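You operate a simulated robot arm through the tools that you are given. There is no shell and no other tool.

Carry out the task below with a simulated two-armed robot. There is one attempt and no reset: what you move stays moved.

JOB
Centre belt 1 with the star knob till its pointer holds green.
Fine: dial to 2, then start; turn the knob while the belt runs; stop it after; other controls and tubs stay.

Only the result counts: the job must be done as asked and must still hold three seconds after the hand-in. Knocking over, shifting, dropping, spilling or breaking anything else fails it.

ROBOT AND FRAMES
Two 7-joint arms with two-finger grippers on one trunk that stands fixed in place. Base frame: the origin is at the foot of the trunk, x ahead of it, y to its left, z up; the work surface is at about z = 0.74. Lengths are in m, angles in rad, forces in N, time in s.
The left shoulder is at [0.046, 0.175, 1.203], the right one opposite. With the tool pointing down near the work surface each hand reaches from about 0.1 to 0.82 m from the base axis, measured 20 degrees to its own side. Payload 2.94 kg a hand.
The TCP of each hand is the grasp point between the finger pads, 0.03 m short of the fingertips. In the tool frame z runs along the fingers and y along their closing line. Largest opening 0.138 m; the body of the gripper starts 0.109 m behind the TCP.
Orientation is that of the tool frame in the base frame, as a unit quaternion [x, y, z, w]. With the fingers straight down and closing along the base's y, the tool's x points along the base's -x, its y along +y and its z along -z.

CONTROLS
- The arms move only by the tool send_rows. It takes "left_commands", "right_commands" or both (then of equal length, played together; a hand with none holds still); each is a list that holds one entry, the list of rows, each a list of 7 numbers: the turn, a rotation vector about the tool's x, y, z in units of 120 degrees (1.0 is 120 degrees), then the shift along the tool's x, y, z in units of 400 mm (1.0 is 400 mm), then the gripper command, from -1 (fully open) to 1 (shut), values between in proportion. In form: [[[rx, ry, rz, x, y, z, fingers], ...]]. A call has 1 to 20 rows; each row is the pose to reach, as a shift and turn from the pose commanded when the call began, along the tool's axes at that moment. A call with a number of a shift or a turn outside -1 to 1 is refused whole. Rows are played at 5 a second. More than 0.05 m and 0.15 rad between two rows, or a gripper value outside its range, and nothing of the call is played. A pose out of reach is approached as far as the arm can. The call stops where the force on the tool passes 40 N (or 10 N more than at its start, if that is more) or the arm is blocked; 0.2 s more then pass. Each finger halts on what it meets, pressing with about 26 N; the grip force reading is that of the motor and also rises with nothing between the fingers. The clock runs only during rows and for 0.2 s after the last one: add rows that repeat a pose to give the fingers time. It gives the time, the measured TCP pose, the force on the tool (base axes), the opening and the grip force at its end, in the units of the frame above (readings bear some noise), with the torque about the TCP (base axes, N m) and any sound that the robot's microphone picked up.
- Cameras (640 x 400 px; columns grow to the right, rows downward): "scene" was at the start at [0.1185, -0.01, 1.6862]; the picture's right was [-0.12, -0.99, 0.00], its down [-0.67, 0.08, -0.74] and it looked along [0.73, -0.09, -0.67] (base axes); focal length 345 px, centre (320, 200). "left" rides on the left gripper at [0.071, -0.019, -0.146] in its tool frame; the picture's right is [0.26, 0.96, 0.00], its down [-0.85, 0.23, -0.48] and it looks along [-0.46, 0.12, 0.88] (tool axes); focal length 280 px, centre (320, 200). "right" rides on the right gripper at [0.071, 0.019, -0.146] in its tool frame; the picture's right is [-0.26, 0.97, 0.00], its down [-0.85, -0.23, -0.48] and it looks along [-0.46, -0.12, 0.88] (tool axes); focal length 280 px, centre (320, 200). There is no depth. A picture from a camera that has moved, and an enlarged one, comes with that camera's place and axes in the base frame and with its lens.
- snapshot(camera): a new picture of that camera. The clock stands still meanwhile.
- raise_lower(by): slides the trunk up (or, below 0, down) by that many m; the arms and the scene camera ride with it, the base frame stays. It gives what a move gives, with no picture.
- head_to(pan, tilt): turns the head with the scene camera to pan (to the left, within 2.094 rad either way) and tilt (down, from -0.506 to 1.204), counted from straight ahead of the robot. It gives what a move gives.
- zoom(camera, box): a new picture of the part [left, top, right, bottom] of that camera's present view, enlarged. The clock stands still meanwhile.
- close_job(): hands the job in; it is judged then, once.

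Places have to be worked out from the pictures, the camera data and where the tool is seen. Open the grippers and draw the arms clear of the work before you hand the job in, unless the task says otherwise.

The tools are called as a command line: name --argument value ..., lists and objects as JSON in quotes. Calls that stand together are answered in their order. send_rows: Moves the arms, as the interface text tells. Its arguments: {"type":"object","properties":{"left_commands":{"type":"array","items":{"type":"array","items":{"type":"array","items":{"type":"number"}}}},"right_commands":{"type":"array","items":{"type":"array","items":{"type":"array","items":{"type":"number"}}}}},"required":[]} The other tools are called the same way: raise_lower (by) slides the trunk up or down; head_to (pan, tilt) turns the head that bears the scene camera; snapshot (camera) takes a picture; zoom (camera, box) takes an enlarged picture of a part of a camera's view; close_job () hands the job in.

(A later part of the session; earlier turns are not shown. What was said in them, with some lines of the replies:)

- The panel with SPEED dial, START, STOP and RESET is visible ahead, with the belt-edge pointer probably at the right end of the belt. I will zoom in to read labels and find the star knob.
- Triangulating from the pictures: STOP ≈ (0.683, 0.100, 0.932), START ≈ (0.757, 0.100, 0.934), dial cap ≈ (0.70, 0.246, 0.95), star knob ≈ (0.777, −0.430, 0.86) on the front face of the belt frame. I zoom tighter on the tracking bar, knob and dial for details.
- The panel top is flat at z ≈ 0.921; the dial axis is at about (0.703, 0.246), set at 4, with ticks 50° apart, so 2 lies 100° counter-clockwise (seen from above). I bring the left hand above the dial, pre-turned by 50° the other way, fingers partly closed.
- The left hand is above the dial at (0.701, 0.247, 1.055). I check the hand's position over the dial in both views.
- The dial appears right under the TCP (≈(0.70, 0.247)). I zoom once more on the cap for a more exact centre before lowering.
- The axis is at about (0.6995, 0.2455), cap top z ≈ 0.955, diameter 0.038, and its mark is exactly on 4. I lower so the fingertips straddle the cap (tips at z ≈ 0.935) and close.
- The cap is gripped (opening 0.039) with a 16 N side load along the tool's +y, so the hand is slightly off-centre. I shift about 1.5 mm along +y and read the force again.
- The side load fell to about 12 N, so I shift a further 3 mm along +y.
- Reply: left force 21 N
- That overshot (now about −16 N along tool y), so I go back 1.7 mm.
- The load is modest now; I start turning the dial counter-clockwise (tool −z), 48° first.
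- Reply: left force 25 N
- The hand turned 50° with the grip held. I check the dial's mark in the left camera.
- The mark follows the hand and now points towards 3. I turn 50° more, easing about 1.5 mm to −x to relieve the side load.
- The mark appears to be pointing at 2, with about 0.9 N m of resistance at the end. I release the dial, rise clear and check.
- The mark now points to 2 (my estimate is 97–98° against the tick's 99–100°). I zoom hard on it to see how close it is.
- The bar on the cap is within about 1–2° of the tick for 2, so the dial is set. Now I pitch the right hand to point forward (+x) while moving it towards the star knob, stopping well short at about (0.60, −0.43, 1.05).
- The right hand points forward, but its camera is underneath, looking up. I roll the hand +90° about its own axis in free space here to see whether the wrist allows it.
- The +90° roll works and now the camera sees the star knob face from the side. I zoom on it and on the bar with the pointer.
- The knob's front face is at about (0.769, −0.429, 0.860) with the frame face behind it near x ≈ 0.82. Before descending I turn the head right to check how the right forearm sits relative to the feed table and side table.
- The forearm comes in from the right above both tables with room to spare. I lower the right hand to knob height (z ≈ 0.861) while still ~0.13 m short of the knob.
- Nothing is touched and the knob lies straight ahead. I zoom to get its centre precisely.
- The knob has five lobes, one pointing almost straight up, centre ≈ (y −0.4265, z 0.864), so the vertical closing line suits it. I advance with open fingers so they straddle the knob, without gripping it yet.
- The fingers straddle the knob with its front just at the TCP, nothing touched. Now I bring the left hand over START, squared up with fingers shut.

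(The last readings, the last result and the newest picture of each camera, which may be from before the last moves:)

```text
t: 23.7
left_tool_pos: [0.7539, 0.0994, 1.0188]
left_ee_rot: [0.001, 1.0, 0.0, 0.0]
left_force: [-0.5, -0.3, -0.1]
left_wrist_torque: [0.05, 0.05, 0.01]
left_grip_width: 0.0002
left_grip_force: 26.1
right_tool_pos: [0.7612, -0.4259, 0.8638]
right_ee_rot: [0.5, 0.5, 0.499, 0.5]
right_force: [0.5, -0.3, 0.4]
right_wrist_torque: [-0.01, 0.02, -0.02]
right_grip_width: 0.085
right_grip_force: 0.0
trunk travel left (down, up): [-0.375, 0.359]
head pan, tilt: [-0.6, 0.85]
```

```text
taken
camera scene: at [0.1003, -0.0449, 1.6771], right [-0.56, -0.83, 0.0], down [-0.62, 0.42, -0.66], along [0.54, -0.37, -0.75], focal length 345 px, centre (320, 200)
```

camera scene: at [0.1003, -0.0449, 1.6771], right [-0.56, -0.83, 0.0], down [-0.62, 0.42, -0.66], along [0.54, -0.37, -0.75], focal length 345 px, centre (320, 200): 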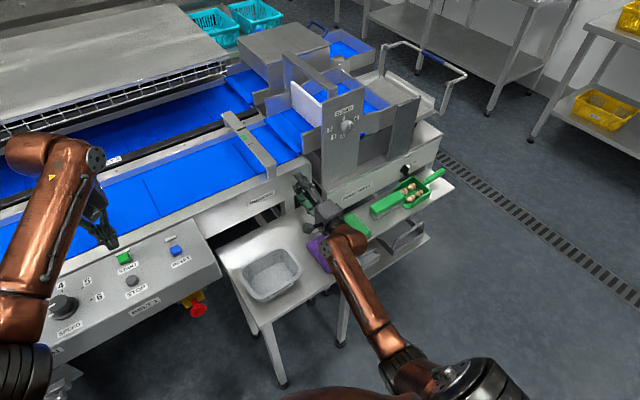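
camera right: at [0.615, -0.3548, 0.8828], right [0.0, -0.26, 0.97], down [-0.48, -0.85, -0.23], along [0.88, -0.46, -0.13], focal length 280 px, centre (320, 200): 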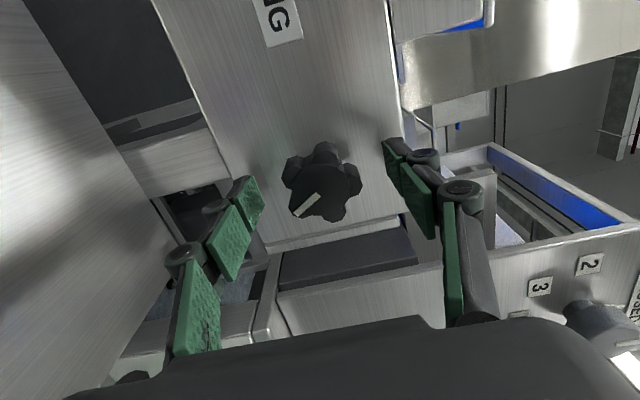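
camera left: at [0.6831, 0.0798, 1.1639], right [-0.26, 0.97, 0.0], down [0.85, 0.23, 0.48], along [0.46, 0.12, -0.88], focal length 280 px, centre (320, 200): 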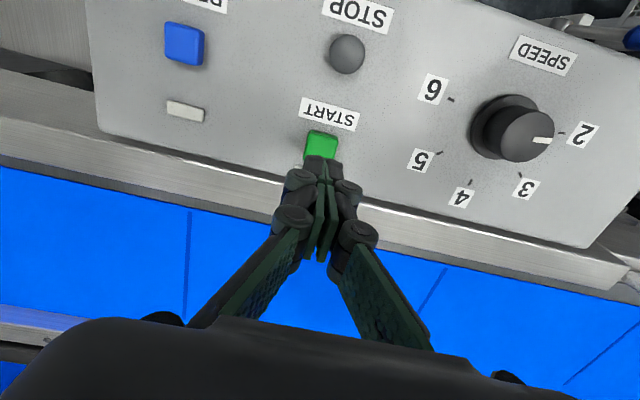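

The closed fingers are over START. I zoom to check the finger/button alignment before pressing.

zoom --camera "left" --box '[280, 100, 370, 190]'

zoom --camera "scene" --box '[85, 190, 195, 300]'

zoom --camera "scene" --box '[215, 100, 285, 190]'

```text
4.44 times, centred on (325, 145) of left
camera zoom: at [0.6831, 0.0798, 1.1639], right [-0.26, 0.97, 0.0], down [0.85, 0.23, 0.48], along [0.46, 0.12, -0.88], focal length 1246 px, centre (298, 444)
```

zoom: 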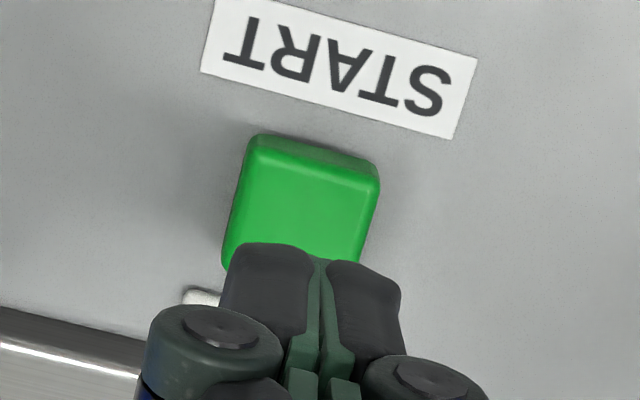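

```text
3.64 times, centred on (140, 245) of scene
camera zoom: at [0.1003, -0.0449, 1.6771], right [-0.56, -0.83, 0.0], down [-0.62, 0.42, -0.66], along [0.54, -0.37, -0.75], focal length 1254 px, centre (974, 36)
```

zoom: 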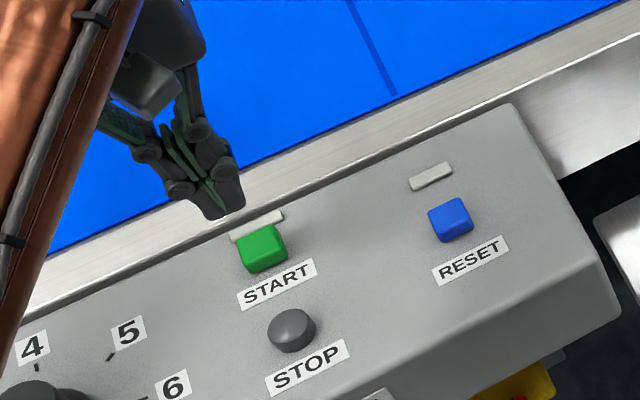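

```text
4.44 times, centred on (250, 145) of scene
camera zoom: at [0.1003, -0.0449, 1.6771], right [-0.56, -0.83, 0.0], down [-0.62, 0.42, -0.66], along [0.54, -0.37, -0.75], focal length 1533 px, centre (631, 444)
```

zoom: 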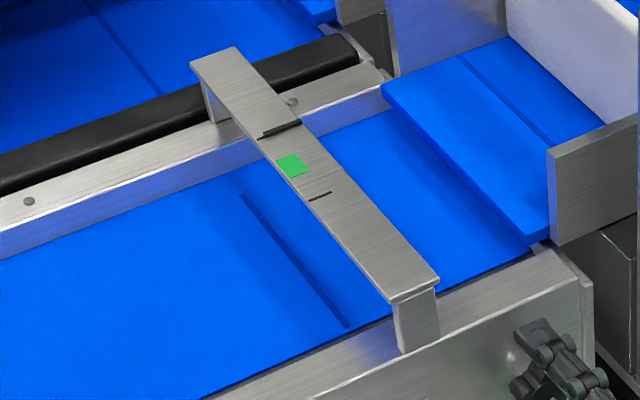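

The fingers sit over START (≈(0.756, 0.099), top z ≈ 0.936) and the pointer rests on the far tick, off green. I press START straight down and come back up.

send_rows --left_commands '[[[0, 0, 0, -0.003, 0, 0.06, 1], [0, 0, 0, -0.003, 0, 0.11, 1], [0, 0, 0, -0.003, 0, 0.13, 1], [0, 0, 0, -0.003, 0, 0.142, 1], [0, 0, 0, -0.003, 0, 0.15, 1], [0, 0, 0, -0.003, 0, 0.153, 1], [0, 0, 0, -0.003, 0, 0.1, 1], [0, 0, 0, -0.003, 0, 0.04, 1]]]'

zoom --camera "scene" --box '[85, 190, 195, 300]'

zoom --camera "scene" --box '[215, 100, 285, 190]'

```text
t: 25.5
left_tool_pos: [0.7545, 0.0977, 1.0055]
left_ee_rot: [0.001, 1.0, 0.0, -0.001]
left_force: [1.3, -0.3, 0.2]
left_wrist_torque: [0.0, -0.03, -0.03]
left_grip_width: 0.0
left_grip_force: 28.2
right_tool_pos: [0.7622, -0.4252, 0.8637]
right_ee_rot: [0.5, 0.5, 0.5, 0.5]
right_force: [-0.9, 0.9, 0.3]
right_wrist_torque: [-0.01, -0.02, 0.03]
right_grip_width: 0.0848
right_grip_force: 0.1
trunk travel left (down, up): [-0.375, 0.359]
head pan, tilt: [-0.6, 0.85]
heard: click
```

```text
3.64 times, centred on (140, 245) of scene
camera zoom: at [0.0999, -0.0445, 1.6771], right [-0.56, -0.83, 0.0], down [-0.62, 0.42, -0.66], along [0.54, -0.37, -0.75], focal length 1254 px, centre (974, 36)
```

zoom: 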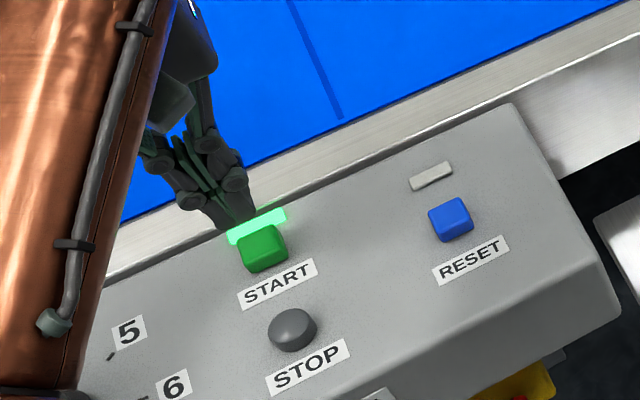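

```text
4.44 times, centred on (250, 145) of scene
camera zoom: at [0.0999, -0.0445, 1.6771], right [-0.56, -0.83, 0.0], down [-0.62, 0.42, -0.66], along [0.54, -0.37, -0.75], focal length 1533 px, centre (631, 444)
```

zoom: 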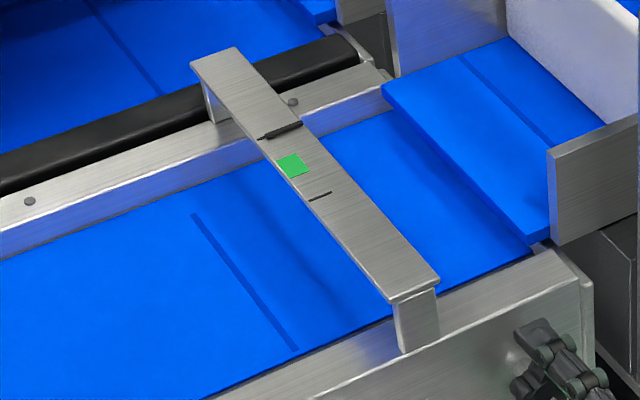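

START lit up and the belt is running; the pointer is still at the far tick. Now I close the right hand on the star knob.

send_rows --right_commands '[[[0, 0, 0, 0, 0, 0, 0.1], [0, 0, 0, 0, 0, 0, 1], [0, 0, 0, 0, 0, 0, 1], [0, 0, 0, 0, 0, 0, 1]]]'

zoom --camera "scene" --box '[215, 100, 285, 190]'

snapshot --camera "right"

```text
t: 26.5
left_tool_pos: [0.7552, 0.0986, 1.0048]
left_ee_rot: [0.0, 1.0, 0.0, -0.001]
left_force: [0.0, 0.2, -0.4]
left_wrist_torque: [0.02, 0.01, 0.0]
left_grip_width: 0.0
left_grip_force: 28.7
right_tool_pos: [0.7608, -0.4256, 0.8661]
right_ee_rot: [0.499, 0.5, 0.501, 0.5]
right_force: [0.7, -0.5, 3.2]
right_wrist_torque: [-0.01, 0.05, -0.05]
right_grip_width: 0.0463
right_grip_force: 40.1
trunk travel left (down, up): [-0.375, 0.359]
head pan, tilt: [-0.6, 0.85]
```

```text
4.44 times, centred on (250, 145) of scene
camera zoom: at [0.0998, -0.0442, 1.6771], right [-0.56, -0.83, 0.0], down [-0.62, 0.42, -0.66], along [0.54, -0.37, -0.75], focal length 1533 px, centre (631, 444)
```

zoom: 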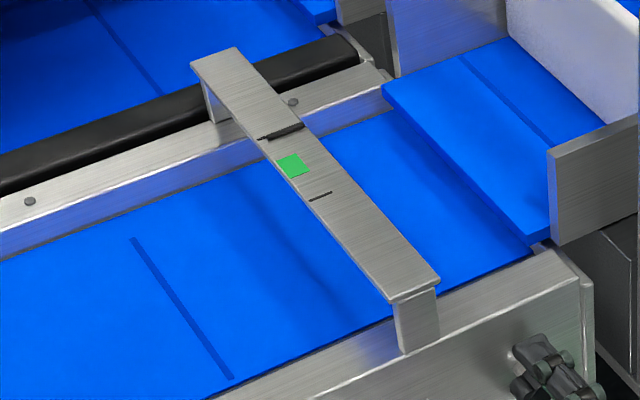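

```text
taken
camera right: at [0.6149, -0.3549, 0.8834], right [0.0, -0.26, 0.97], down [-0.48, -0.85, -0.23], along [0.88, -0.46, -0.12], focal length 280 px, centre (320, 200)
```

right: 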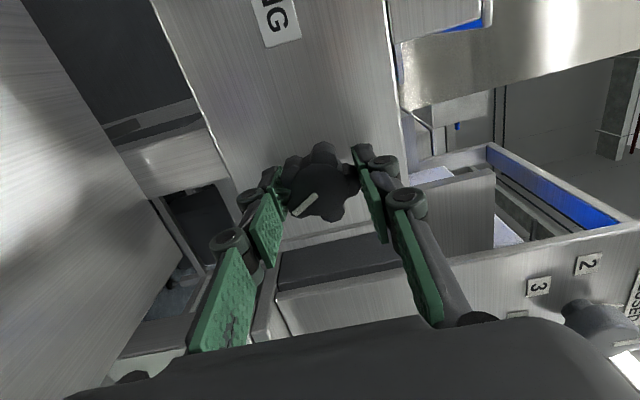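

The knob is gripped (opening 0.046, small side load). I make a small trial turn, +24° about the tool axis (clockwise seen from the robot), and watch the pointer.

send_rows --right_commands '[[[0, 0, 0.05, 0, 0, 0, 1], [0, 0, 0.1, 0, 0, 0, 1], [0, 0, 0.15, 0, 0, 0, 1], [0, 0, 0.2, 0, 0, 0, 1]]]'

zoom --camera "scene" --box '[215, 100, 285, 190]'

snapshot --camera "right"

```text
t: 27.5
left_tool_pos: [0.7554, 0.0981, 1.0052]
left_ee_rot: [0.0, 1.0, 0.0, -0.001]
left_force: [0.4, 0.1, -0.5]
left_wrist_torque: [-0.01, 0.0, 0.01]
left_grip_width: 0.0001
left_grip_force: 28.1
right_tool_pos: [0.762, -0.4264, 0.8644]
right_ee_rot: [0.592, 0.385, 0.594, 0.385]
right_force: [10.3, -4.3, 5.4]
right_wrist_torque: [-0.03, -0.02, -0.11]
right_grip_width: 0.046
right_grip_force: 45.0
trunk travel left (down, up): [-0.375, 0.359]
head pan, tilt: [-0.6, 0.85]
```

```text
4.44 times, centred on (250, 145) of scene
camera zoom: at [0.1008, -0.0445, 1.6771], right [-0.56, -0.83, 0.0], down [-0.62, 0.42, -0.66], along [0.54, -0.37, -0.75], focal length 1533 px, centre (631, 444)
```

zoom: 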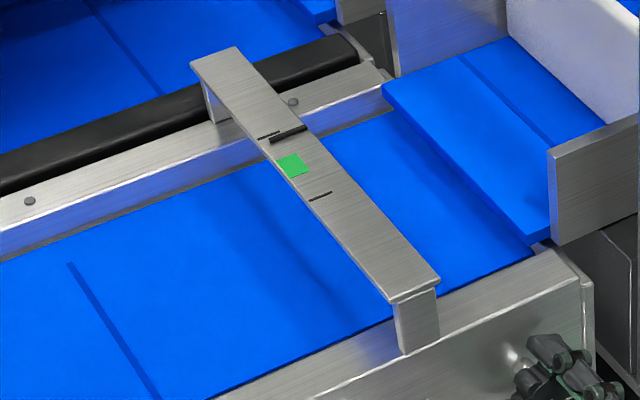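

```text
taken
camera right: at [0.6148, -0.3688, 0.9102], right [0.0, -0.63, 0.77], down [-0.48, -0.68, -0.56], along [0.88, -0.37, -0.3], focal length 280 px, centre (320, 200)
```

right: 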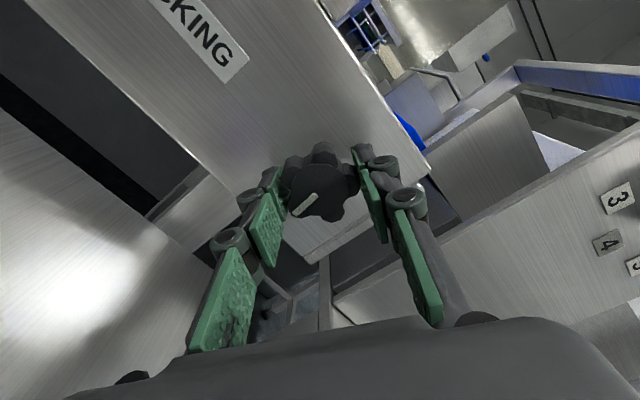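

Turning clockwise moves the pointer from the far tick toward green. I now hold still for ~0.8 s to see whether it keeps drifting or settles.

send_rows --right_commands '[[[0, 0, 0, 0, 0, 0, 1], [0, 0, 0, 0, 0, 0, 1], [0, 0, 0, 0, 0, 0, 1]]]'

zoom --camera "scene" --box '[235, 125, 265, 155]'

```text
t: 28.3
left_tool_pos: [0.7556, 0.0985, 1.0059]
left_ee_rot: [0.0, 1.0, 0.0, -0.001]
left_force: [0.0, 0.8, -0.6]
left_wrist_torque: [0.02, -0.01, -0.03]
left_grip_width: 0.0001
left_grip_force: 28.4
right_tool_pos: [0.7602, -0.4259, 0.8648]
right_ee_rot: [0.592, 0.385, 0.594, 0.386]
right_force: [14.6, -6.0, 7.9]
right_wrist_torque: [-0.02, -0.11, -0.05]
right_grip_width: 0.0462
right_grip_force: 45.5
trunk travel left (down, up): [-0.375, 0.359]
head pan, tilt: [-0.6, 0.85]
```

```text
13.33 times, centred on (250, 140) of scene
camera zoom: at [0.1008, -0.0445, 1.6771], right [-0.56, -0.83, 0.0], down [-0.62, 0.42, -0.66], along [0.54, -0.37, -0.75], focal length 4599 px, centre (1253, 1000)
```

zoom: 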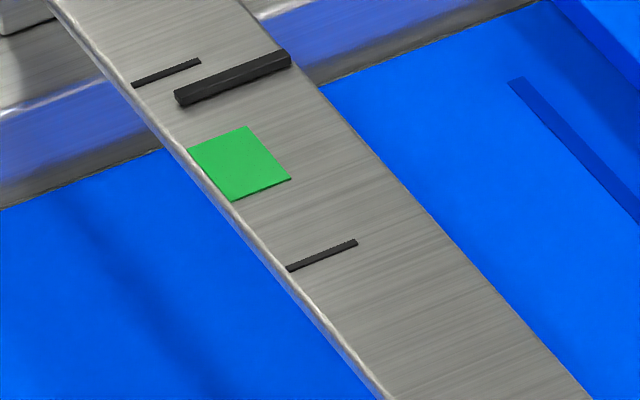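

The pointer is now about a quarter of the way from the far tick to the green centre and creeping slowly. I wait 2 s more to learn whether it drifts or settles.

send_rows --right_commands '[[[0, 0, 0, 0, 0, 0, 1], [0, 0, 0, 0, 0, 0, 1], [0, 0, 0, 0, 0, 0, 1], [0, 0, 0, 0, 0, 0, 1], [0, 0, 0, 0, 0, 0, 1], [0, 0, 0, 0, 0, 0, 1], [0, 0, 0, 0, 0, 0, 1], [0, 0, 0, 0, 0, 0, 1], [0, 0, 0, 0, 0, 0, 1]]]'

zoom --camera "scene" --box '[235, 125, 265, 155]'

```text
t: 30.3
left_tool_pos: [0.7557, 0.0982, 1.0055]
left_ee_rot: [0.001, 1.0, 0.0, 0.0]
left_force: [-0.5, 0.4, 0.3]
left_wrist_torque: [-0.04, 0.05, -0.01]
left_grip_width: 0.0
left_grip_force: 28.0
right_tool_pos: [0.762, -0.426, 0.8638]
right_ee_rot: [0.593, 0.385, 0.593, 0.386]
right_force: [18.1, -6.0, 12.3]
right_wrist_torque: [0.02, -0.16, -0.04]
right_grip_width: 0.0463
right_grip_force: 45.3
trunk travel left (down, up): [-0.375, 0.359]
head pan, tilt: [-0.6, 0.85]
```

```text
13.33 times, centred on (250, 140) of scene
camera zoom: at [0.1007, -0.0444, 1.6771], right [-0.56, -0.83, 0.0], down [-0.62, 0.42, -0.66], along [0.54, -0.37, -0.75], focal length 4599 px, centre (1253, 1000)
```

zoom: 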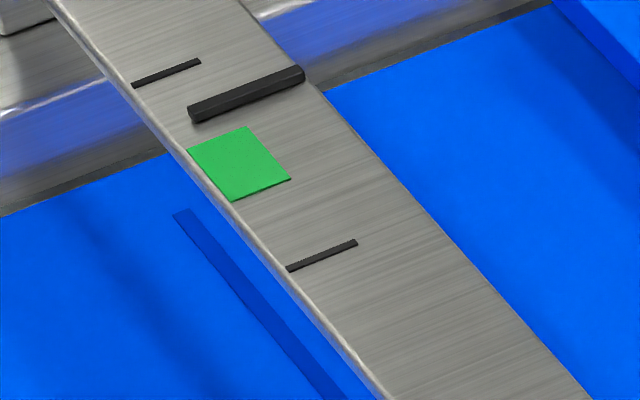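

The pointer keeps drifting steadily toward green (about 4–5 % of the tick span per second). I ease the hand ~1.5 mm to relieve the load and wait about 2 s more to see if the rate changes.

send_rows --right_commands '[[[0, 0, 0, 0, 0.0035, 0.0038, 1], [0, 0, 0, 0, 0.0035, 0.0038, 1], [0, 0, 0, 0, 0.0035, 0.0038, 1], [0, 0, 0, 0, 0.0035, 0.0038, 1], [0, 0, 0, 0, 0.0035, 0.0038, 1], [0, 0, 0, 0, 0.0035, 0.0038, 1], [0, 0, 0, 0, 0.0035, 0.0038, 1], [0, 0, 0, 0, 0.0035, 0.0038, 1], [0, 0, 0, 0, 0.0035, 0.0038, 1]]]'

zoom --camera "scene" --box '[235, 125, 265, 155]'

```text
t: 32.3
left_tool_pos: [0.7532, 0.0986, 1.0063]
left_ee_rot: [0.002, 1.0, 0.0, 0.0]
left_force: [-0.3, 0.4, -1.1]
left_wrist_torque: [-0.02, -0.02, -0.03]
left_grip_width: 0.0
left_grip_force: 28.1
right_tool_pos: [0.7612, -0.4267, 0.864]
right_ee_rot: [0.593, 0.386, 0.593, 0.384]
right_force: [-10.9, 3.6, -3.1]
right_wrist_torque: [0.0, 0.03, 0.01]
right_grip_width: 0.0462
right_grip_force: 45.0
trunk travel left (down, up): [-0.375, 0.359]
head pan, tilt: [-0.6, 0.85]
```

```text
13.33 times, centred on (250, 140) of scene
camera zoom: at [0.099, -0.0441, 1.6771], right [-0.57, -0.83, 0.0], down [-0.62, 0.42, -0.66], along [0.54, -0.37, -0.75], focal length 4599 px, centre (1253, 1000)
```

zoom: 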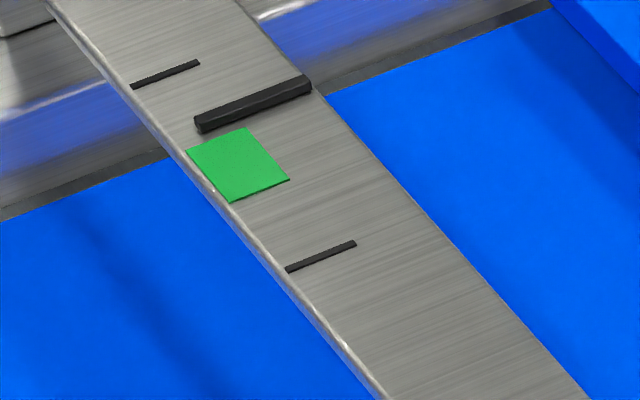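

The drift is slowing (0.045 → 0.024 per s), so the pointer settles to a position set by the knob angle, with a lag of about 3 s; it would settle just short of green. I turn another 12° clockwise and wait.

send_rows --right_commands '[[[0, 0, 0.05, 0, -0.0008, -0.0015, 1], [0, 0, 0.1, 0, -0.0008, -0.0015, 1], [0, 0, 0.1, 0, -0.0008, -0.0015, 1], [0, 0, 0.1, 0, -0.0008, -0.0015, 1], [0, 0, 0.1, 0, -0.0008, -0.0015, 1], [0, 0, 0.1, 0, -0.0008, -0.0015, 1], [0, 0, 0.1, 0, -0.0008, -0.0015, 1], [0, 0, 0.1, 0, -0.0008, -0.0015, 1], [0, 0, 0.1, 0, -0.0008, -0.0015, 1], [0, 0, 0.1, 0, -0.0008, -0.0015, 1], [0, 0, 0.1, 0, -0.0008, -0.0015, 1], [0, 0, 0.1, 0, -0.0008, -0.0015, 1], [0, 0, 0.1, 0, -0.0008, -0.0015, 1], [0, 0, 0.1, 0, -0.0008, -0.0015, 1], [0, 0, 0.1, 0, -0.0008, -0.0015, 1], [0, 0, 0.1, 0, -0.0008, -0.0015, 1]]]'

zoom --camera "scene" --box '[235, 125, 265, 155]'

snapshot --camera "right"

```text
t: 35.7
left_tool_pos: [0.7547, 0.0979, 1.0054]
left_ee_rot: [0.0, 1.0, 0.0, 0.0]
left_force: [-0.1, 0.5, -0.1]
left_wrist_torque: [0.03, 0.0, 0.0]
left_grip_width: 0.0002
left_grip_force: 28.5
right_tool_pos: [0.7611, -0.4254, 0.864]
right_ee_rot: [0.63, 0.321, 0.63, 0.32]
right_force: [-16.1, 9.8, -12.4]
right_wrist_torque: [0.03, 0.2, 0.15]
right_grip_width: 0.046
right_grip_force: 44.7
trunk travel left (down, up): [-0.375, 0.359]
head pan, tilt: [-0.6, 0.85]
```

```text
13.33 times, centred on (250, 140) of scene
camera zoom: at [0.0998, -0.0437, 1.6771], right [-0.56, -0.83, 0.0], down [-0.62, 0.42, -0.66], along [0.54, -0.37, -0.75], focal length 4599 px, centre (1253, 1000)
```

zoom: 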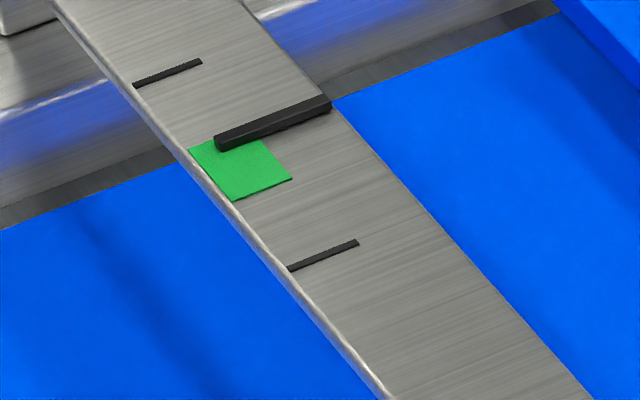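

```text
taken
camera right: at [0.6149, -0.3798, 0.9213], right [0.0, -0.78, 0.63], down [-0.48, -0.55, -0.68], along [0.88, -0.3, -0.37], focal length 280 px, centre (320, 200)
```

right: 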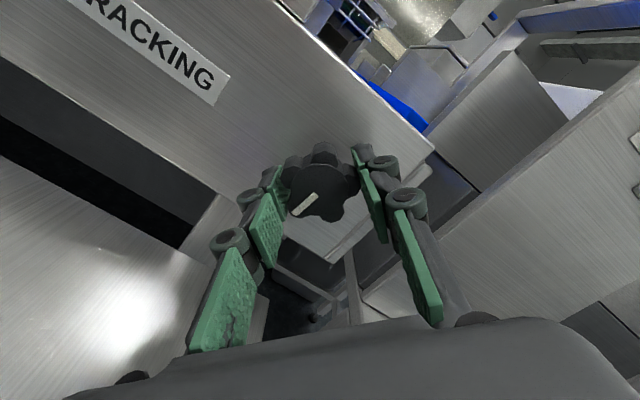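

The pointer has entered the far edge of the green and is still settling. I relieve the side load slightly and wait 4 s.

send_rows --right_commands '[[[0, 0, 0, 0, -0.002, -0.002, 1], [0, 0, 0, 0, -0.002, -0.002, 1], [0, 0, 0, 0, -0.002, -0.002, 1], [0, 0, 0, 0, -0.002, -0.002, 1], [0, 0, 0, 0, -0.002, -0.002, 1], [0, 0, 0, 0, -0.002, -0.002, 1], [0, 0, 0, 0, -0.002, -0.002, 1], [0, 0, 0, 0, -0.002, -0.002, 1], [0, 0, 0, 0, -0.002, -0.002, 1], [0, 0, 0, 0, -0.002, -0.002, 1], [0, 0, 0, 0, -0.002, -0.002, 1], [0, 0, 0, 0, -0.002, -0.002, 1], [0, 0, 0, 0, -0.002, -0.002, 1], [0, 0, 0, 0, -0.002, -0.002, 1], [0, 0, 0, 0, -0.002, -0.002, 1], [0, 0, 0, 0, -0.002, -0.002, 1], [0, 0, 0, 0, -0.002, -0.002, 1], [0, 0, 0, 0, -0.002, -0.002, 1], [0, 0, 0, 0, -0.002, -0.002, 1]]]'

zoom --camera "scene" --box '[235, 125, 265, 155]'

```text
t: 39.7
left_tool_pos: [0.7553, 0.0982, 1.0053]
left_ee_rot: [0.0, 1.0, 0.0, -0.001]
left_force: [0.1, -0.6, 0.4]
left_wrist_torque: [0.01, 0.0, 0.01]
left_grip_width: 0.0001
left_grip_force: 28.5
right_tool_pos: [0.7621, -0.4262, 0.8652]
right_ee_rot: [0.63, 0.322, 0.63, 0.32]
right_force: [8.2, 0.5, -1.3]
right_wrist_torque: [-0.03, 0.03, -0.01]
right_grip_width: 0.0462
right_grip_force: 45.0
trunk travel left (down, up): [-0.375, 0.359]
head pan, tilt: [-0.6, 0.85]
```

```text
13.33 times, centred on (250, 140) of scene
camera zoom: at [0.1012, -0.0442, 1.677], right [-0.56, -0.83, 0.0], down [-0.62, 0.42, -0.66], along [0.54, -0.37, -0.75], focal length 4599 px, centre (1253, 1000)
```

zoom: 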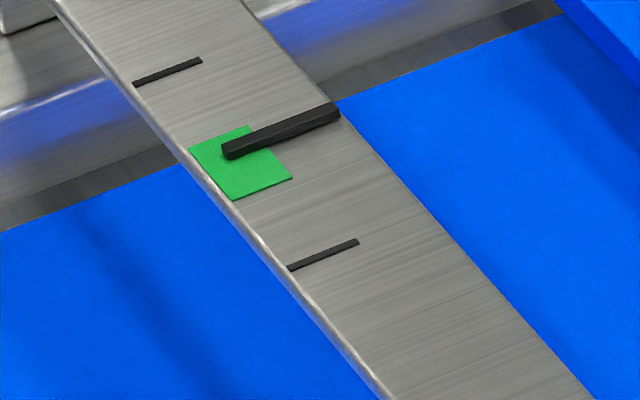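

The pointer now lies inside the green and has almost settled. I zoom further to judge how central it is.

zoom --camera "scene" --box '[240, 128, 258, 146]'

```text
16.00 times, centred on (249, 137) of scene
camera zoom: at [0.1012, -0.0442, 1.677], right [-0.56, -0.83, 0.0], down [-0.62, 0.42, -0.66], along [0.54, -0.37, -0.75], focal length 5519 px, centre (1456, 1208)
```

zoom: 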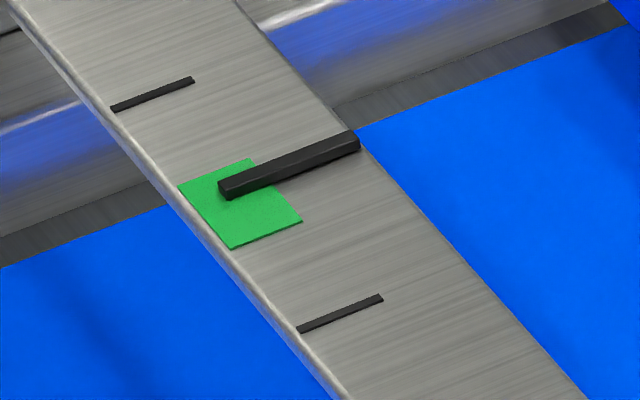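

The pointer's base is at about 0.44 of the tick span; green runs 0.35–0.63 with its centre at 0.49. I turn 3° more clockwise to centre it, then wait 3.5 s.

send_rows --right_commands '[[[0, 0, 0.014, 0, 0, 0.001, 1], [0, 0, 0.028, 0, 0, 0.001, 1], [0, 0, 0.028, 0, 0, 0.001, 1], [0, 0, 0.028, 0, 0, 0.001, 1], [0, 0, 0.028, 0, 0, 0.001, 1], [0, 0, 0.028, 0, 0, 0.001, 1], [0, 0, 0.028, 0, 0, 0.001, 1], [0, 0, 0.028, 0, 0, 0.001, 1], [0, 0, 0.028, 0, 0, 0.001, 1], [0, 0, 0.028, 0, 0, 0.001, 1], [0, 0, 0.028, 0, 0, 0.001, 1], [0, 0, 0.028, 0, 0, 0.001, 1], [0, 0, 0.028, 0, 0, 0.001, 1], [0, 0, 0.028, 0, 0, 0.001, 1], [0, 0, 0.028, 0, 0, 0.001, 1], [0, 0, 0.028, 0, 0, 0.001, 1], [0, 0, 0.028, 0, 0, 0.001, 1], [0, 0, 0.028, 0, 0, 0.001, 1]]]'

zoom --camera "scene" --box '[240, 128, 258, 146]'

snapshot --camera "scene"

```text
t: 43.5
left_tool_pos: [0.7561, 0.0981, 1.0046]
left_ee_rot: [0.001, 1.0, 0.001, -0.001]
left_force: [0.2, -0.1, -0.3]
left_wrist_torque: [-0.01, -0.01, -0.02]
left_grip_width: 0.0001
left_grip_force: 28.5
right_tool_pos: [0.7614, -0.426, 0.8656]
right_ee_rot: [0.64, 0.303, 0.639, 0.302]
right_force: [2.7, 5.1, -5.8]
right_wrist_torque: [0.01, 0.06, 0.03]
right_grip_width: 0.0466
right_grip_force: 44.9
trunk travel left (down, up): [-0.375, 0.359]
head pan, tilt: [-0.6, 0.85]
```

```text
16.00 times, centred on (249, 137) of scene
camera zoom: at [0.1011, -0.0438, 1.677], right [-0.56, -0.83, 0.0], down [-0.62, 0.42, -0.66], along [0.54, -0.37, -0.75], focal length 5519 px, centre (1456, 1208)
```

zoom: 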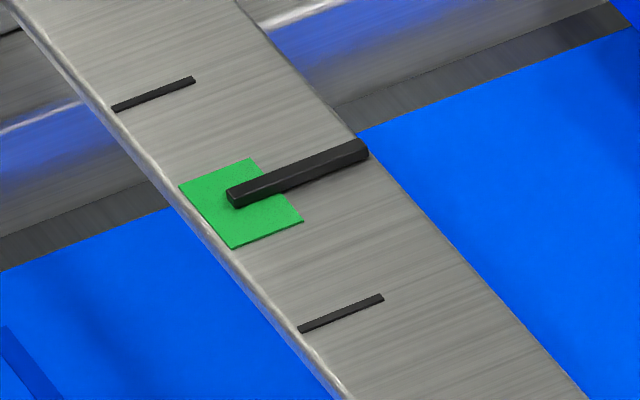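

```text
taken
camera scene: at [0.1011, -0.0438, 1.677], right [-0.56, -0.83, 0.0], down [-0.62, 0.42, -0.66], along [0.54, -0.37, -0.75], focal length 345 px, centre (320, 200)
```

scene: 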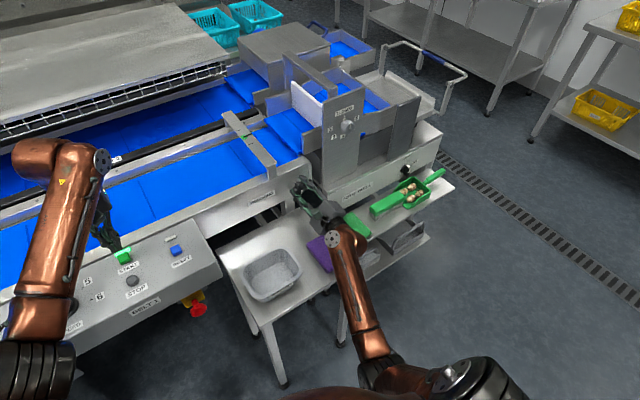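

The pointer is now at about 0.48, nearly the green's middle. I open the right hand off the knob, let the belt run 2 s, and check that it holds.

send_rows --right_commands '[[[0, 0, 0, 0, 0, 0, 0.3], [0, 0, 0, 0, 0, 0, -0.23], [0, 0, 0, 0, 0, 0, -0.23], [0, 0, 0, 0, 0, 0, -0.23], [0, 0, 0, 0, 0, 0, -0.23], [0, 0, 0, 0, 0, 0, -0.23], [0, 0, 0, 0, 0, 0, -0.23], [0, 0, 0, 0, 0, 0, -0.23], [0, 0, 0, 0, 0, 0, -0.23], [0, 0, 0, 0, 0, 0, -0.23], [0, 0, 0, 0, 0, 0, -0.23], [0, 0, 0, 0, 0, 0, -0.23], [0, 0, 0, 0, 0, 0, -0.23], [0, 0, 0, 0, 0, 0, -0.23]]]'

zoom --camera "scene" --box '[240, 128, 258, 146]'

snapshot --camera "right"

```text
t: 46.5
left_tool_pos: [0.7547, 0.0989, 1.0058]
left_ee_rot: [0.0, 1.0, 0.0, 0.0]
left_force: [0.1, -0.1, 0.2]
left_wrist_torque: [0.0, 0.01, 0.0]
left_grip_width: 0.0
left_grip_force: 28.6
right_tool_pos: [0.761, -0.4269, 0.8656]
right_ee_rot: [0.639, 0.303, 0.639, 0.302]
right_force: [0.7, 0.1, 0.5]
right_wrist_torque: [-0.02, -0.03, 0.02]
right_grip_width: 0.0846
right_grip_force: 0.0
trunk travel left (down, up): [-0.375, 0.359]
head pan, tilt: [-0.6, 0.85]
```

```text
16.00 times, centred on (249, 137) of scene
camera zoom: at [0.1001, -0.0441, 1.6771], right [-0.56, -0.83, 0.0], down [-0.62, 0.42, -0.66], along [0.54, -0.37, -0.75], focal length 5519 px, centre (1456, 1208)
```

zoom: 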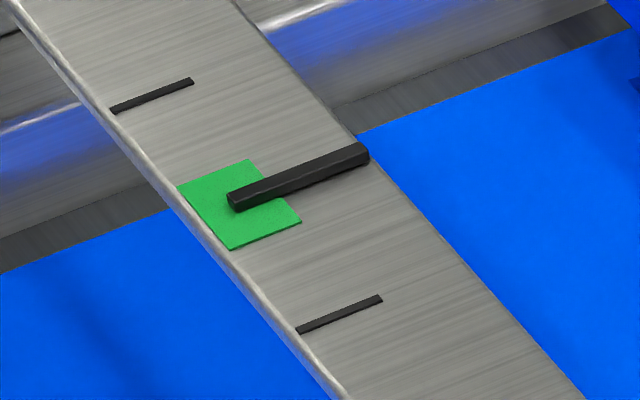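

```text
taken
camera right: at [0.6144, -0.3833, 0.9243], right [0.0, -0.81, 0.58], down [-0.48, -0.51, -0.72], along [0.88, -0.28, -0.39], focal length 280 px, centre (320, 200)
```

right: 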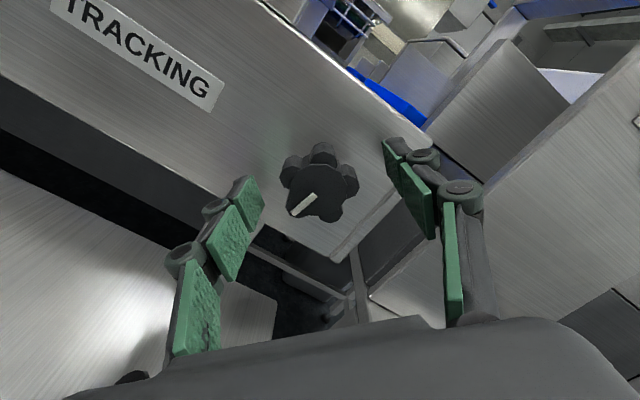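

The pointer holds at ≈0.49, the middle of the green, with the knob released and the belt running. I now move the left hand over STOP at (0.682, 0.100).

send_rows --left_commands '[[[0, 0, 0, 0.06, 0.001, 0, 1], [0, 0, 0, 0.12, 0.003, 0, 1], [0, 0, 0, 0.1825, 0.004, 0, 1], [0, 0, 0, 0.1825, 0.004, 0, 1]]]'

zoom --camera "left" --box '[270, 80, 380, 200]'

zoom --camera "scene" --box '[85, 190, 195, 300]'

zoom --camera "scene" --box '[240, 128, 258, 146]'

```text
t: 47.5
left_tool_pos: [0.6833, 0.1004, 1.0032]
left_ee_rot: [0.0, 1.0, 0.0, -0.001]
left_force: [0.2, -1.8, 0.4]
left_wrist_torque: [0.01, -0.01, -0.02]
left_grip_width: 0.0
left_grip_force: 28.5
right_tool_pos: [0.7616, -0.4269, 0.8648]
right_ee_rot: [0.64, 0.302, 0.639, 0.302]
right_force: [-0.5, -1.0, -0.2]
right_wrist_torque: [0.02, -0.01, 0.02]
right_grip_width: 0.0846
right_grip_force: 0.1
trunk travel left (down, up): [-0.375, 0.359]
head pan, tilt: [-0.6, 0.85]
```

```text
3.33 times, centred on (325, 140) of left
camera zoom: at [0.6136, 0.0816, 1.1485], right [-0.26, 0.97, 0.0], down [0.85, 0.23, 0.47], along [0.46, 0.12, -0.88], focal length 935 px, centre (303, 400)
```

zoom: 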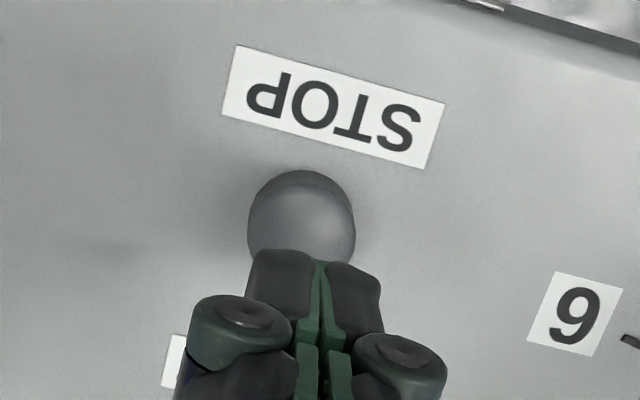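

```text
3.64 times, centred on (140, 245) of scene
camera zoom: at [0.1005, -0.0447, 1.677], right [-0.56, -0.83, 0.0], down [-0.62, 0.42, -0.66], along [0.54, -0.37, -0.75], focal length 1254 px, centre (974, 36)
```

zoom: 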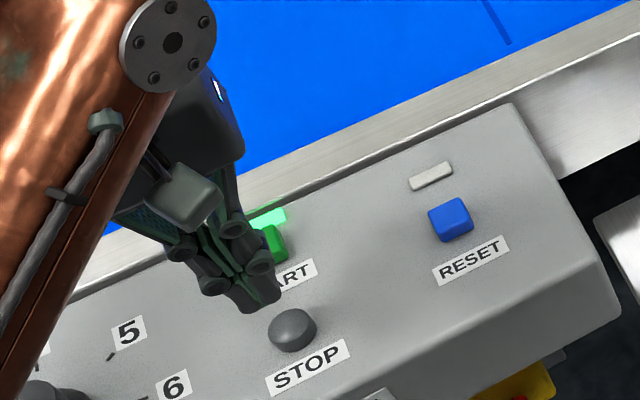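

```text
16.00 times, centred on (249, 137) of scene
camera zoom: at [0.1005, -0.0447, 1.677], right [-0.56, -0.83, 0.0], down [-0.62, 0.42, -0.66], along [0.54, -0.37, -0.75], focal length 5519 px, centre (1456, 1208)
```

zoom: 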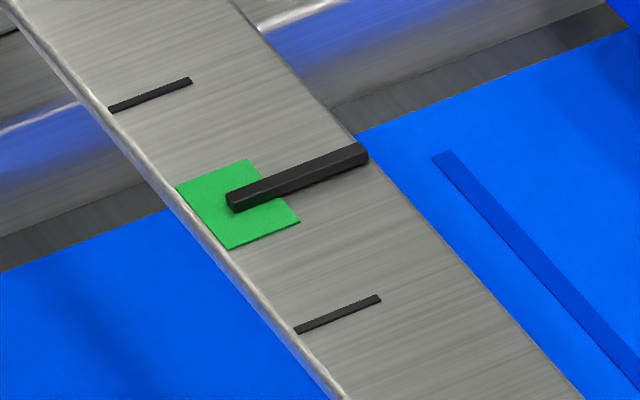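

The fingertips are over STOP (≈(0.681, 0.100)) and the pointer still holds green. I press STOP straight down and rise again.

send_rows --left_commands '[[[0, 0, 0, 0.003, 0, 0.05, 1], [0, 0, 0, 0.003, 0, 0.09, 1], [0, 0, 0, 0.003, 0, 0.107, 1], [0, 0, 0, 0.003, 0, 0.117, 1], [0, 0, 0, 0.003, 0, 0.122, 1], [0, 0, 0, 0.003, 0, 0.125, 1], [0, 0, 0, 0.003, 0, 0.08, 1], [0, 0, 0, 0.003, 0, 0, 1]]]'

zoom --camera "scene" --box '[85, 190, 195, 300]'

zoom --camera "scene" --box '[240, 128, 258, 146]'

```text
t: 49.3
left_tool_pos: [0.6812, 0.1024, 1.0051]
left_ee_rot: [0.001, 1.0, 0.0, -0.002]
left_force: [0.1, -0.3, 0.4]
left_wrist_torque: [-0.01, 0.01, 0.01]
left_grip_width: 0.0001
left_grip_force: 28.8
right_tool_pos: [0.7609, -0.426, 0.8645]
right_ee_rot: [0.639, 0.303, 0.639, 0.302]
right_force: [0.6, 0.3, -1.2]
right_wrist_torque: [0.0, -0.02, 0.03]
right_grip_width: 0.0852
right_grip_force: 0.1
trunk travel left (down, up): [-0.375, 0.359]
head pan, tilt: [-0.6, 0.85]
heard: click
```

```text
3.64 times, centred on (140, 245) of scene
camera zoom: at [0.1, -0.044, 1.677], right [-0.57, -0.82, 0.0], down [-0.62, 0.42, -0.66], along [0.54, -0.37, -0.75], focal length 1254 px, centre (974, 36)
```

zoom: 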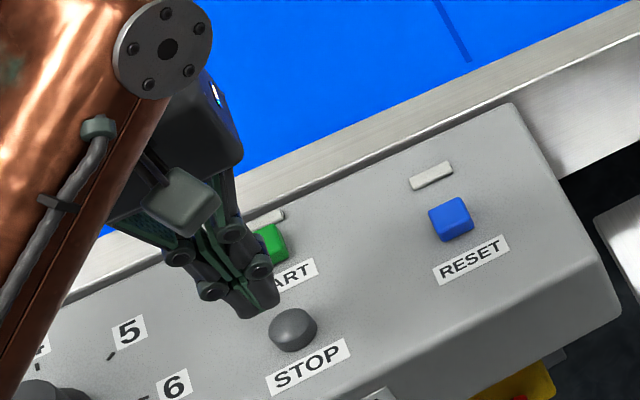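

```text
16.00 times, centred on (249, 137) of scene
camera zoom: at [0.1, -0.044, 1.677], right [-0.57, -0.82, 0.0], down [-0.62, 0.42, -0.66], along [0.54, -0.37, -0.75], focal length 5519 px, centre (1456, 1208)
```

zoom: 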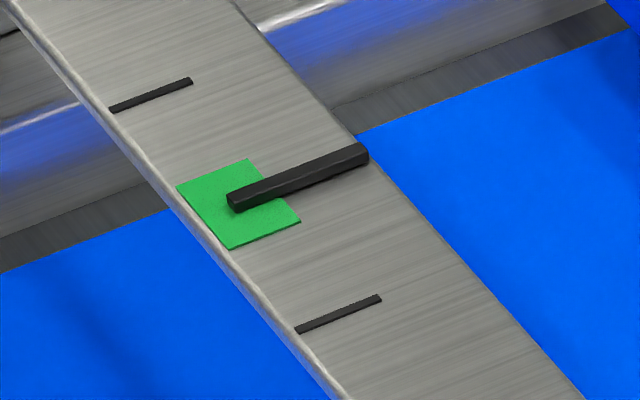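

STOP clicked, the lamp is out, and the pointer stays in the middle of the green. I now back the right hand straight off the knob and raise it, and raise the left hand, opening both grippers once clear.

send_rows --left_commands '[[[0, 0, 0, 0, 0, -0.05, 1], [0, 0, 0, 0, 0, -0.1, 1], [0, 0, 0, 0, 0, -0.15, 1], [0, 0, 0, 0, 0, -0.2, 1], [0, 0, 0, 0, 0, -0.25, 1], [0, 0, 0, 0, 0, -0.3, 0.5], [0, 0, 0, 0, 0, -0.35, 0], [0, 0, 0, 0, 0, -0.4, -0.5], [0, 0, 0, 0, 0, -0.45, -1], [0, 0, 0, 0, 0, -0.5, -1], [0, 0, 0, 0, 0, -0.5, -1], [0, 0, 0, 0, 0, -0.5, -1], [0, 0, 0, 0, 0, -0.5, -1]]]' --right_commands '[[[0, 0, 0, 0, 0, -0.06, -0.23], [0, 0, 0, 0, 0, -0.12, -0.23], [0, 0, 0, 0, 0, -0.18, -0.23], [0, 0, 0, 0, 0, -0.24, -0.23], [0, 0, 0, 0, 0, -0.3, -0.23], [0, 0, 0, 0.066, 0.08, -0.3, -0.23], [0, 0, 0, 0.132, 0.16, -0.3, -0.23], [0, 0, 0, 0.198, 0.24, -0.3, -0.23], [0, 0, 0, 0.264, 0.32, -0.3, -0.5], [0, 0, 0, 0.33, 0.4, -0.3, -1], [0, 0, 0, 0.397, 0.483, -0.3, -1], [0, 0, 0, 0.397, 0.483, -0.3, -1], [0, 0, 0, 0.397, 0.483, -0.3, -1]]]'

snapshot --camera "scene"

zoom --camera "scene" --box '[240, 128, 258, 146]'

snapshot --camera "left"

snapshot --camera "right"

```text
t: 52.1
left_tool_pos: [0.681, 0.1035, 1.2044]
left_ee_rot: [0.0, 1.0, 0.0, -0.001]
left_force: [0.0, 0.0, -0.2]
left_wrist_torque: [-0.02, -0.01, -0.01]
left_grip_width: 0.1382
left_grip_force: 0.1
right_tool_pos: [0.6389, -0.4266, 1.1165]
right_ee_rot: [0.639, 0.302, 0.639, 0.302]
right_force: [0.0, 0.0, 0.8]
right_wrist_torque: [0.0, -0.01, 0.0]
right_grip_width: 0.1381
right_grip_force: 0.1
trunk travel left (down, up): [-0.375, 0.359]
head pan, tilt: [-0.6, 0.85]
```

```text
taken
camera scene: at [0.1003, -0.0437, 1.6771], right [-0.56, -0.83, 0.0], down [-0.62, 0.42, -0.66], along [0.54, -0.37, -0.75], focal length 345 px, centre (320, 200)
```

scene: 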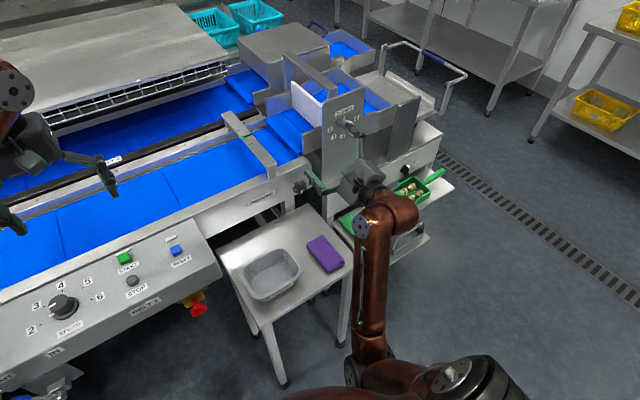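

```text
16.00 times, centred on (249, 137) of scene
camera zoom: at [0.1003, -0.0437, 1.6771], right [-0.56, -0.83, 0.0], down [-0.62, 0.42, -0.66], along [0.54, -0.37, -0.75], focal length 5519 px, centre (1456, 1208)
```

zoom: 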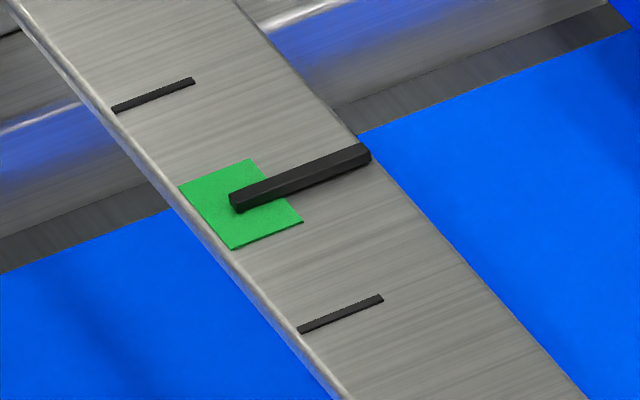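

```text
taken
camera left: at [0.6094, 0.084, 1.3496], right [-0.26, 0.97, 0.0], down [0.85, 0.23, 0.48], along [0.46, 0.12, -0.88], focal length 280 px, centre (320, 200)
```

left: 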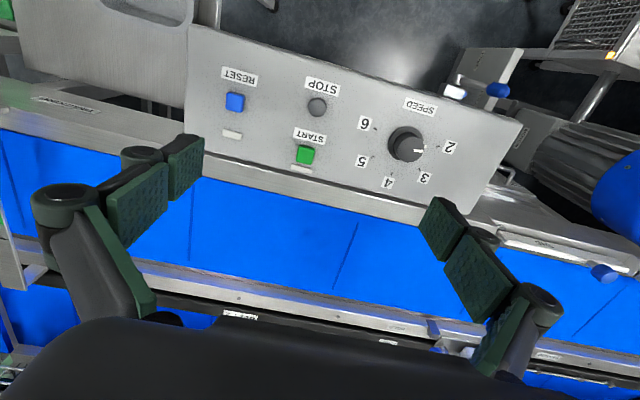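

```text
taken
camera right: at [0.4927, -0.3843, 1.1756], right [0.0, -0.81, 0.58], down [-0.48, -0.51, -0.72], along [0.88, -0.28, -0.39], focal length 280 px, centre (320, 200)
```

right: 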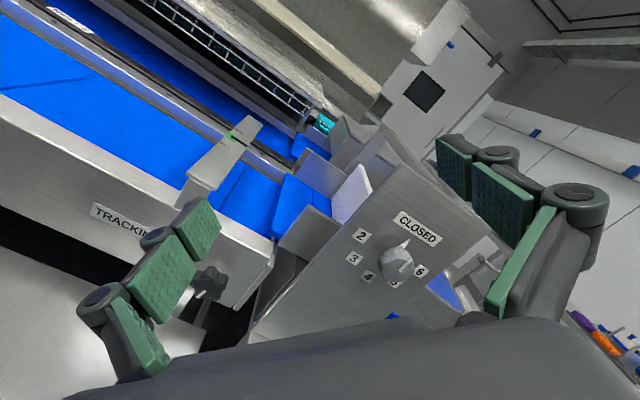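

Everything else stands as before, both grippers are open and clear. As a last check I zoom on the dial and the pointer from other angles.

zoom --camera "left" --box '[350, 95, 470, 195]'

zoom --camera "right" --box '[200, 110, 270, 180]'

zoom --camera "scene" --box '[0, 220, 220, 380]'

```text
4.00 times, centred on (410, 145) of left
camera zoom: at [0.6094, 0.084, 1.3496], right [-0.26, 0.97, 0.0], down [0.85, 0.23, 0.48], along [0.46, 0.12, -0.88], focal length 1122 px, centre (-40, 420)
```

zoom: 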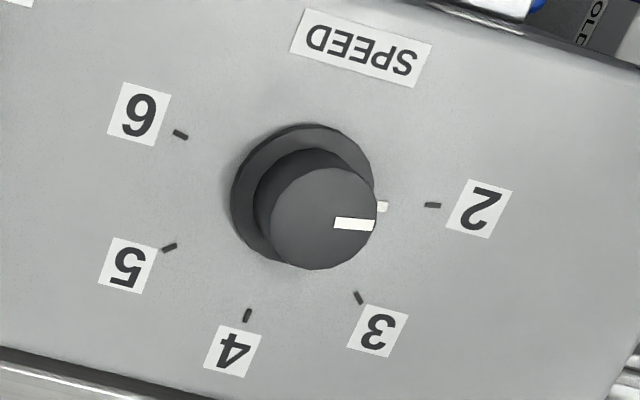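

```text
5.71 times, centred on (235, 145) of right
camera zoom: at [0.4927, -0.3843, 1.1756], right [0.0, -0.81, 0.58], down [-0.48, -0.51, -0.72], along [0.88, -0.28, -0.39], focal length 1602 px, centre (806, 514)
```

zoom: 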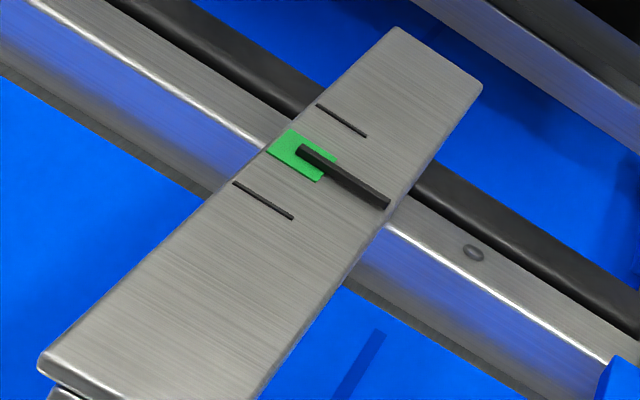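

```text
2.50 times, centred on (110, 300) of scene
camera zoom: at [0.1003, -0.0437, 1.6771], right [-0.56, -0.83, 0.0], down [-0.62, 0.42, -0.66], along [0.54, -0.37, -0.75], focal length 862 px, centre (845, -50)
```

zoom: 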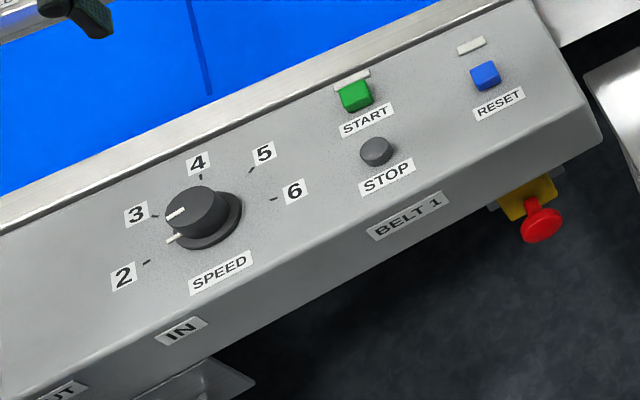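

The dial points at 2, the START lamp is out, and the pointer sits inside the green from both views. I draw the right hand back another 0.1 m for good clearance and let a few seconds pass.

send_rows --right_commands '[[[0, 0, 0, 0, 0, -0.06, -1], [0, 0, 0, 0, 0, -0.12, -1], [0, 0, 0, 0, 0, -0.18, -1], [0, 0, 0, 0, 0, -0.24, -1], [0, 0, 0, 0, 0, -0.24, -1], [0, 0, 0, 0, 0, -0.24, -1], [0, 0, 0, 0, 0, -0.24, -1], [0, 0, 0, 0, 0, -0.24, -1], [0, 0, 0, 0, 0, -0.24, -1], [0, 0, 0, 0, 0, -0.24, -1], [0, 0, 0, 0, 0, -0.24, -1], [0, 0, 0, 0, 0, -0.24, -1]]]'

snapshot --camera "scene"

zoom --camera "scene" --box '[240, 128, 258, 146]'

```text
t: 54.7
left_tool_pos: [0.6807, 0.1031, 1.2053]
left_ee_rot: [0.0, 1.0, 0.001, 0.0]
left_force: [0.4, 0.6, 0.5]
left_wrist_torque: [0.01, 0.02, 0.0]
left_grip_width: 0.1381
left_grip_force: 0.1
right_tool_pos: [0.5442, -0.4266, 1.1133]
right_ee_rot: [0.639, 0.302, 0.64, 0.302]
right_force: [-0.9, 0.1, 0.8]
right_wrist_torque: [-0.03, 0.05, 0.0]
right_grip_width: 0.138
right_grip_force: 0.0
trunk travel left (down, up): [-0.375, 0.359]
head pan, tilt: [-0.6, 0.85]
```

```text
taken
camera scene: at [0.1, -0.044, 1.6771], right [-0.56, -0.83, 0.0], down [-0.62, 0.42, -0.66], along [0.54, -0.37, -0.75], focal length 345 px, centre (320, 200)
```

scene: 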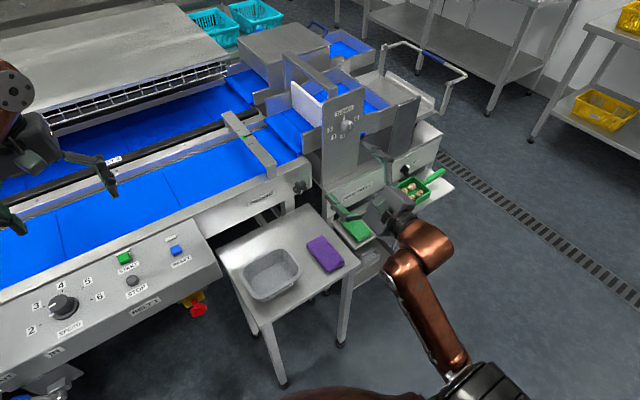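

```text
16.00 times, centred on (249, 137) of scene
camera zoom: at [0.1, -0.044, 1.6771], right [-0.56, -0.83, 0.0], down [-0.62, 0.42, -0.66], along [0.54, -0.37, -0.75], focal length 5519 px, centre (1456, 1208)
```

zoom: 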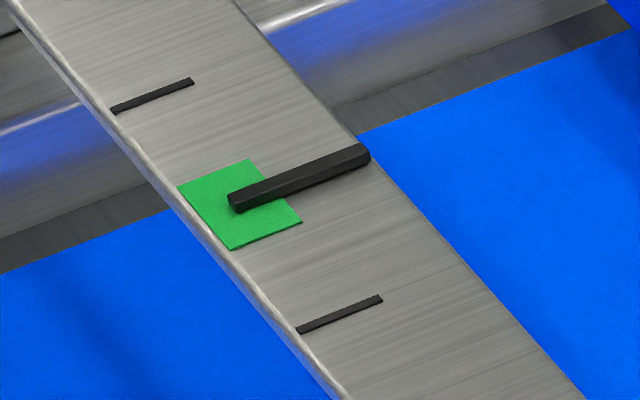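

The pointer has stayed steady in mid-green with the belt stopped, the dial is at 2, the tub and other controls are untouched, and both hands are open and clear. I hand the job in.

close_job

```text
The job is handed in.
```

Belt 1 is centred: its pointer sits in the middle of the green and held there both with the belt running and after I stopped it.

- **Dial:** I turned it from 4 to 2 before starting. The mark sits within about 2° of the tick.
- **Start and knob:** I pressed START and its lamp came on. I then turned the star knob about 39° clockwise (seen from the robot) while the belt ran.
- **Hold check:** I let go of the knob with the belt still running for over two seconds, and the pointer stayed in mid-green.
- **Stop:** I pressed STOP; the lamp went out and the pointer had not moved about five seconds later.

I did not touch the other controls or the tubs, and the last picture shows nothing knocked or shifted. Both grippers are open and clear of the work. The job is handed in, but the hand-in gave no verdict.
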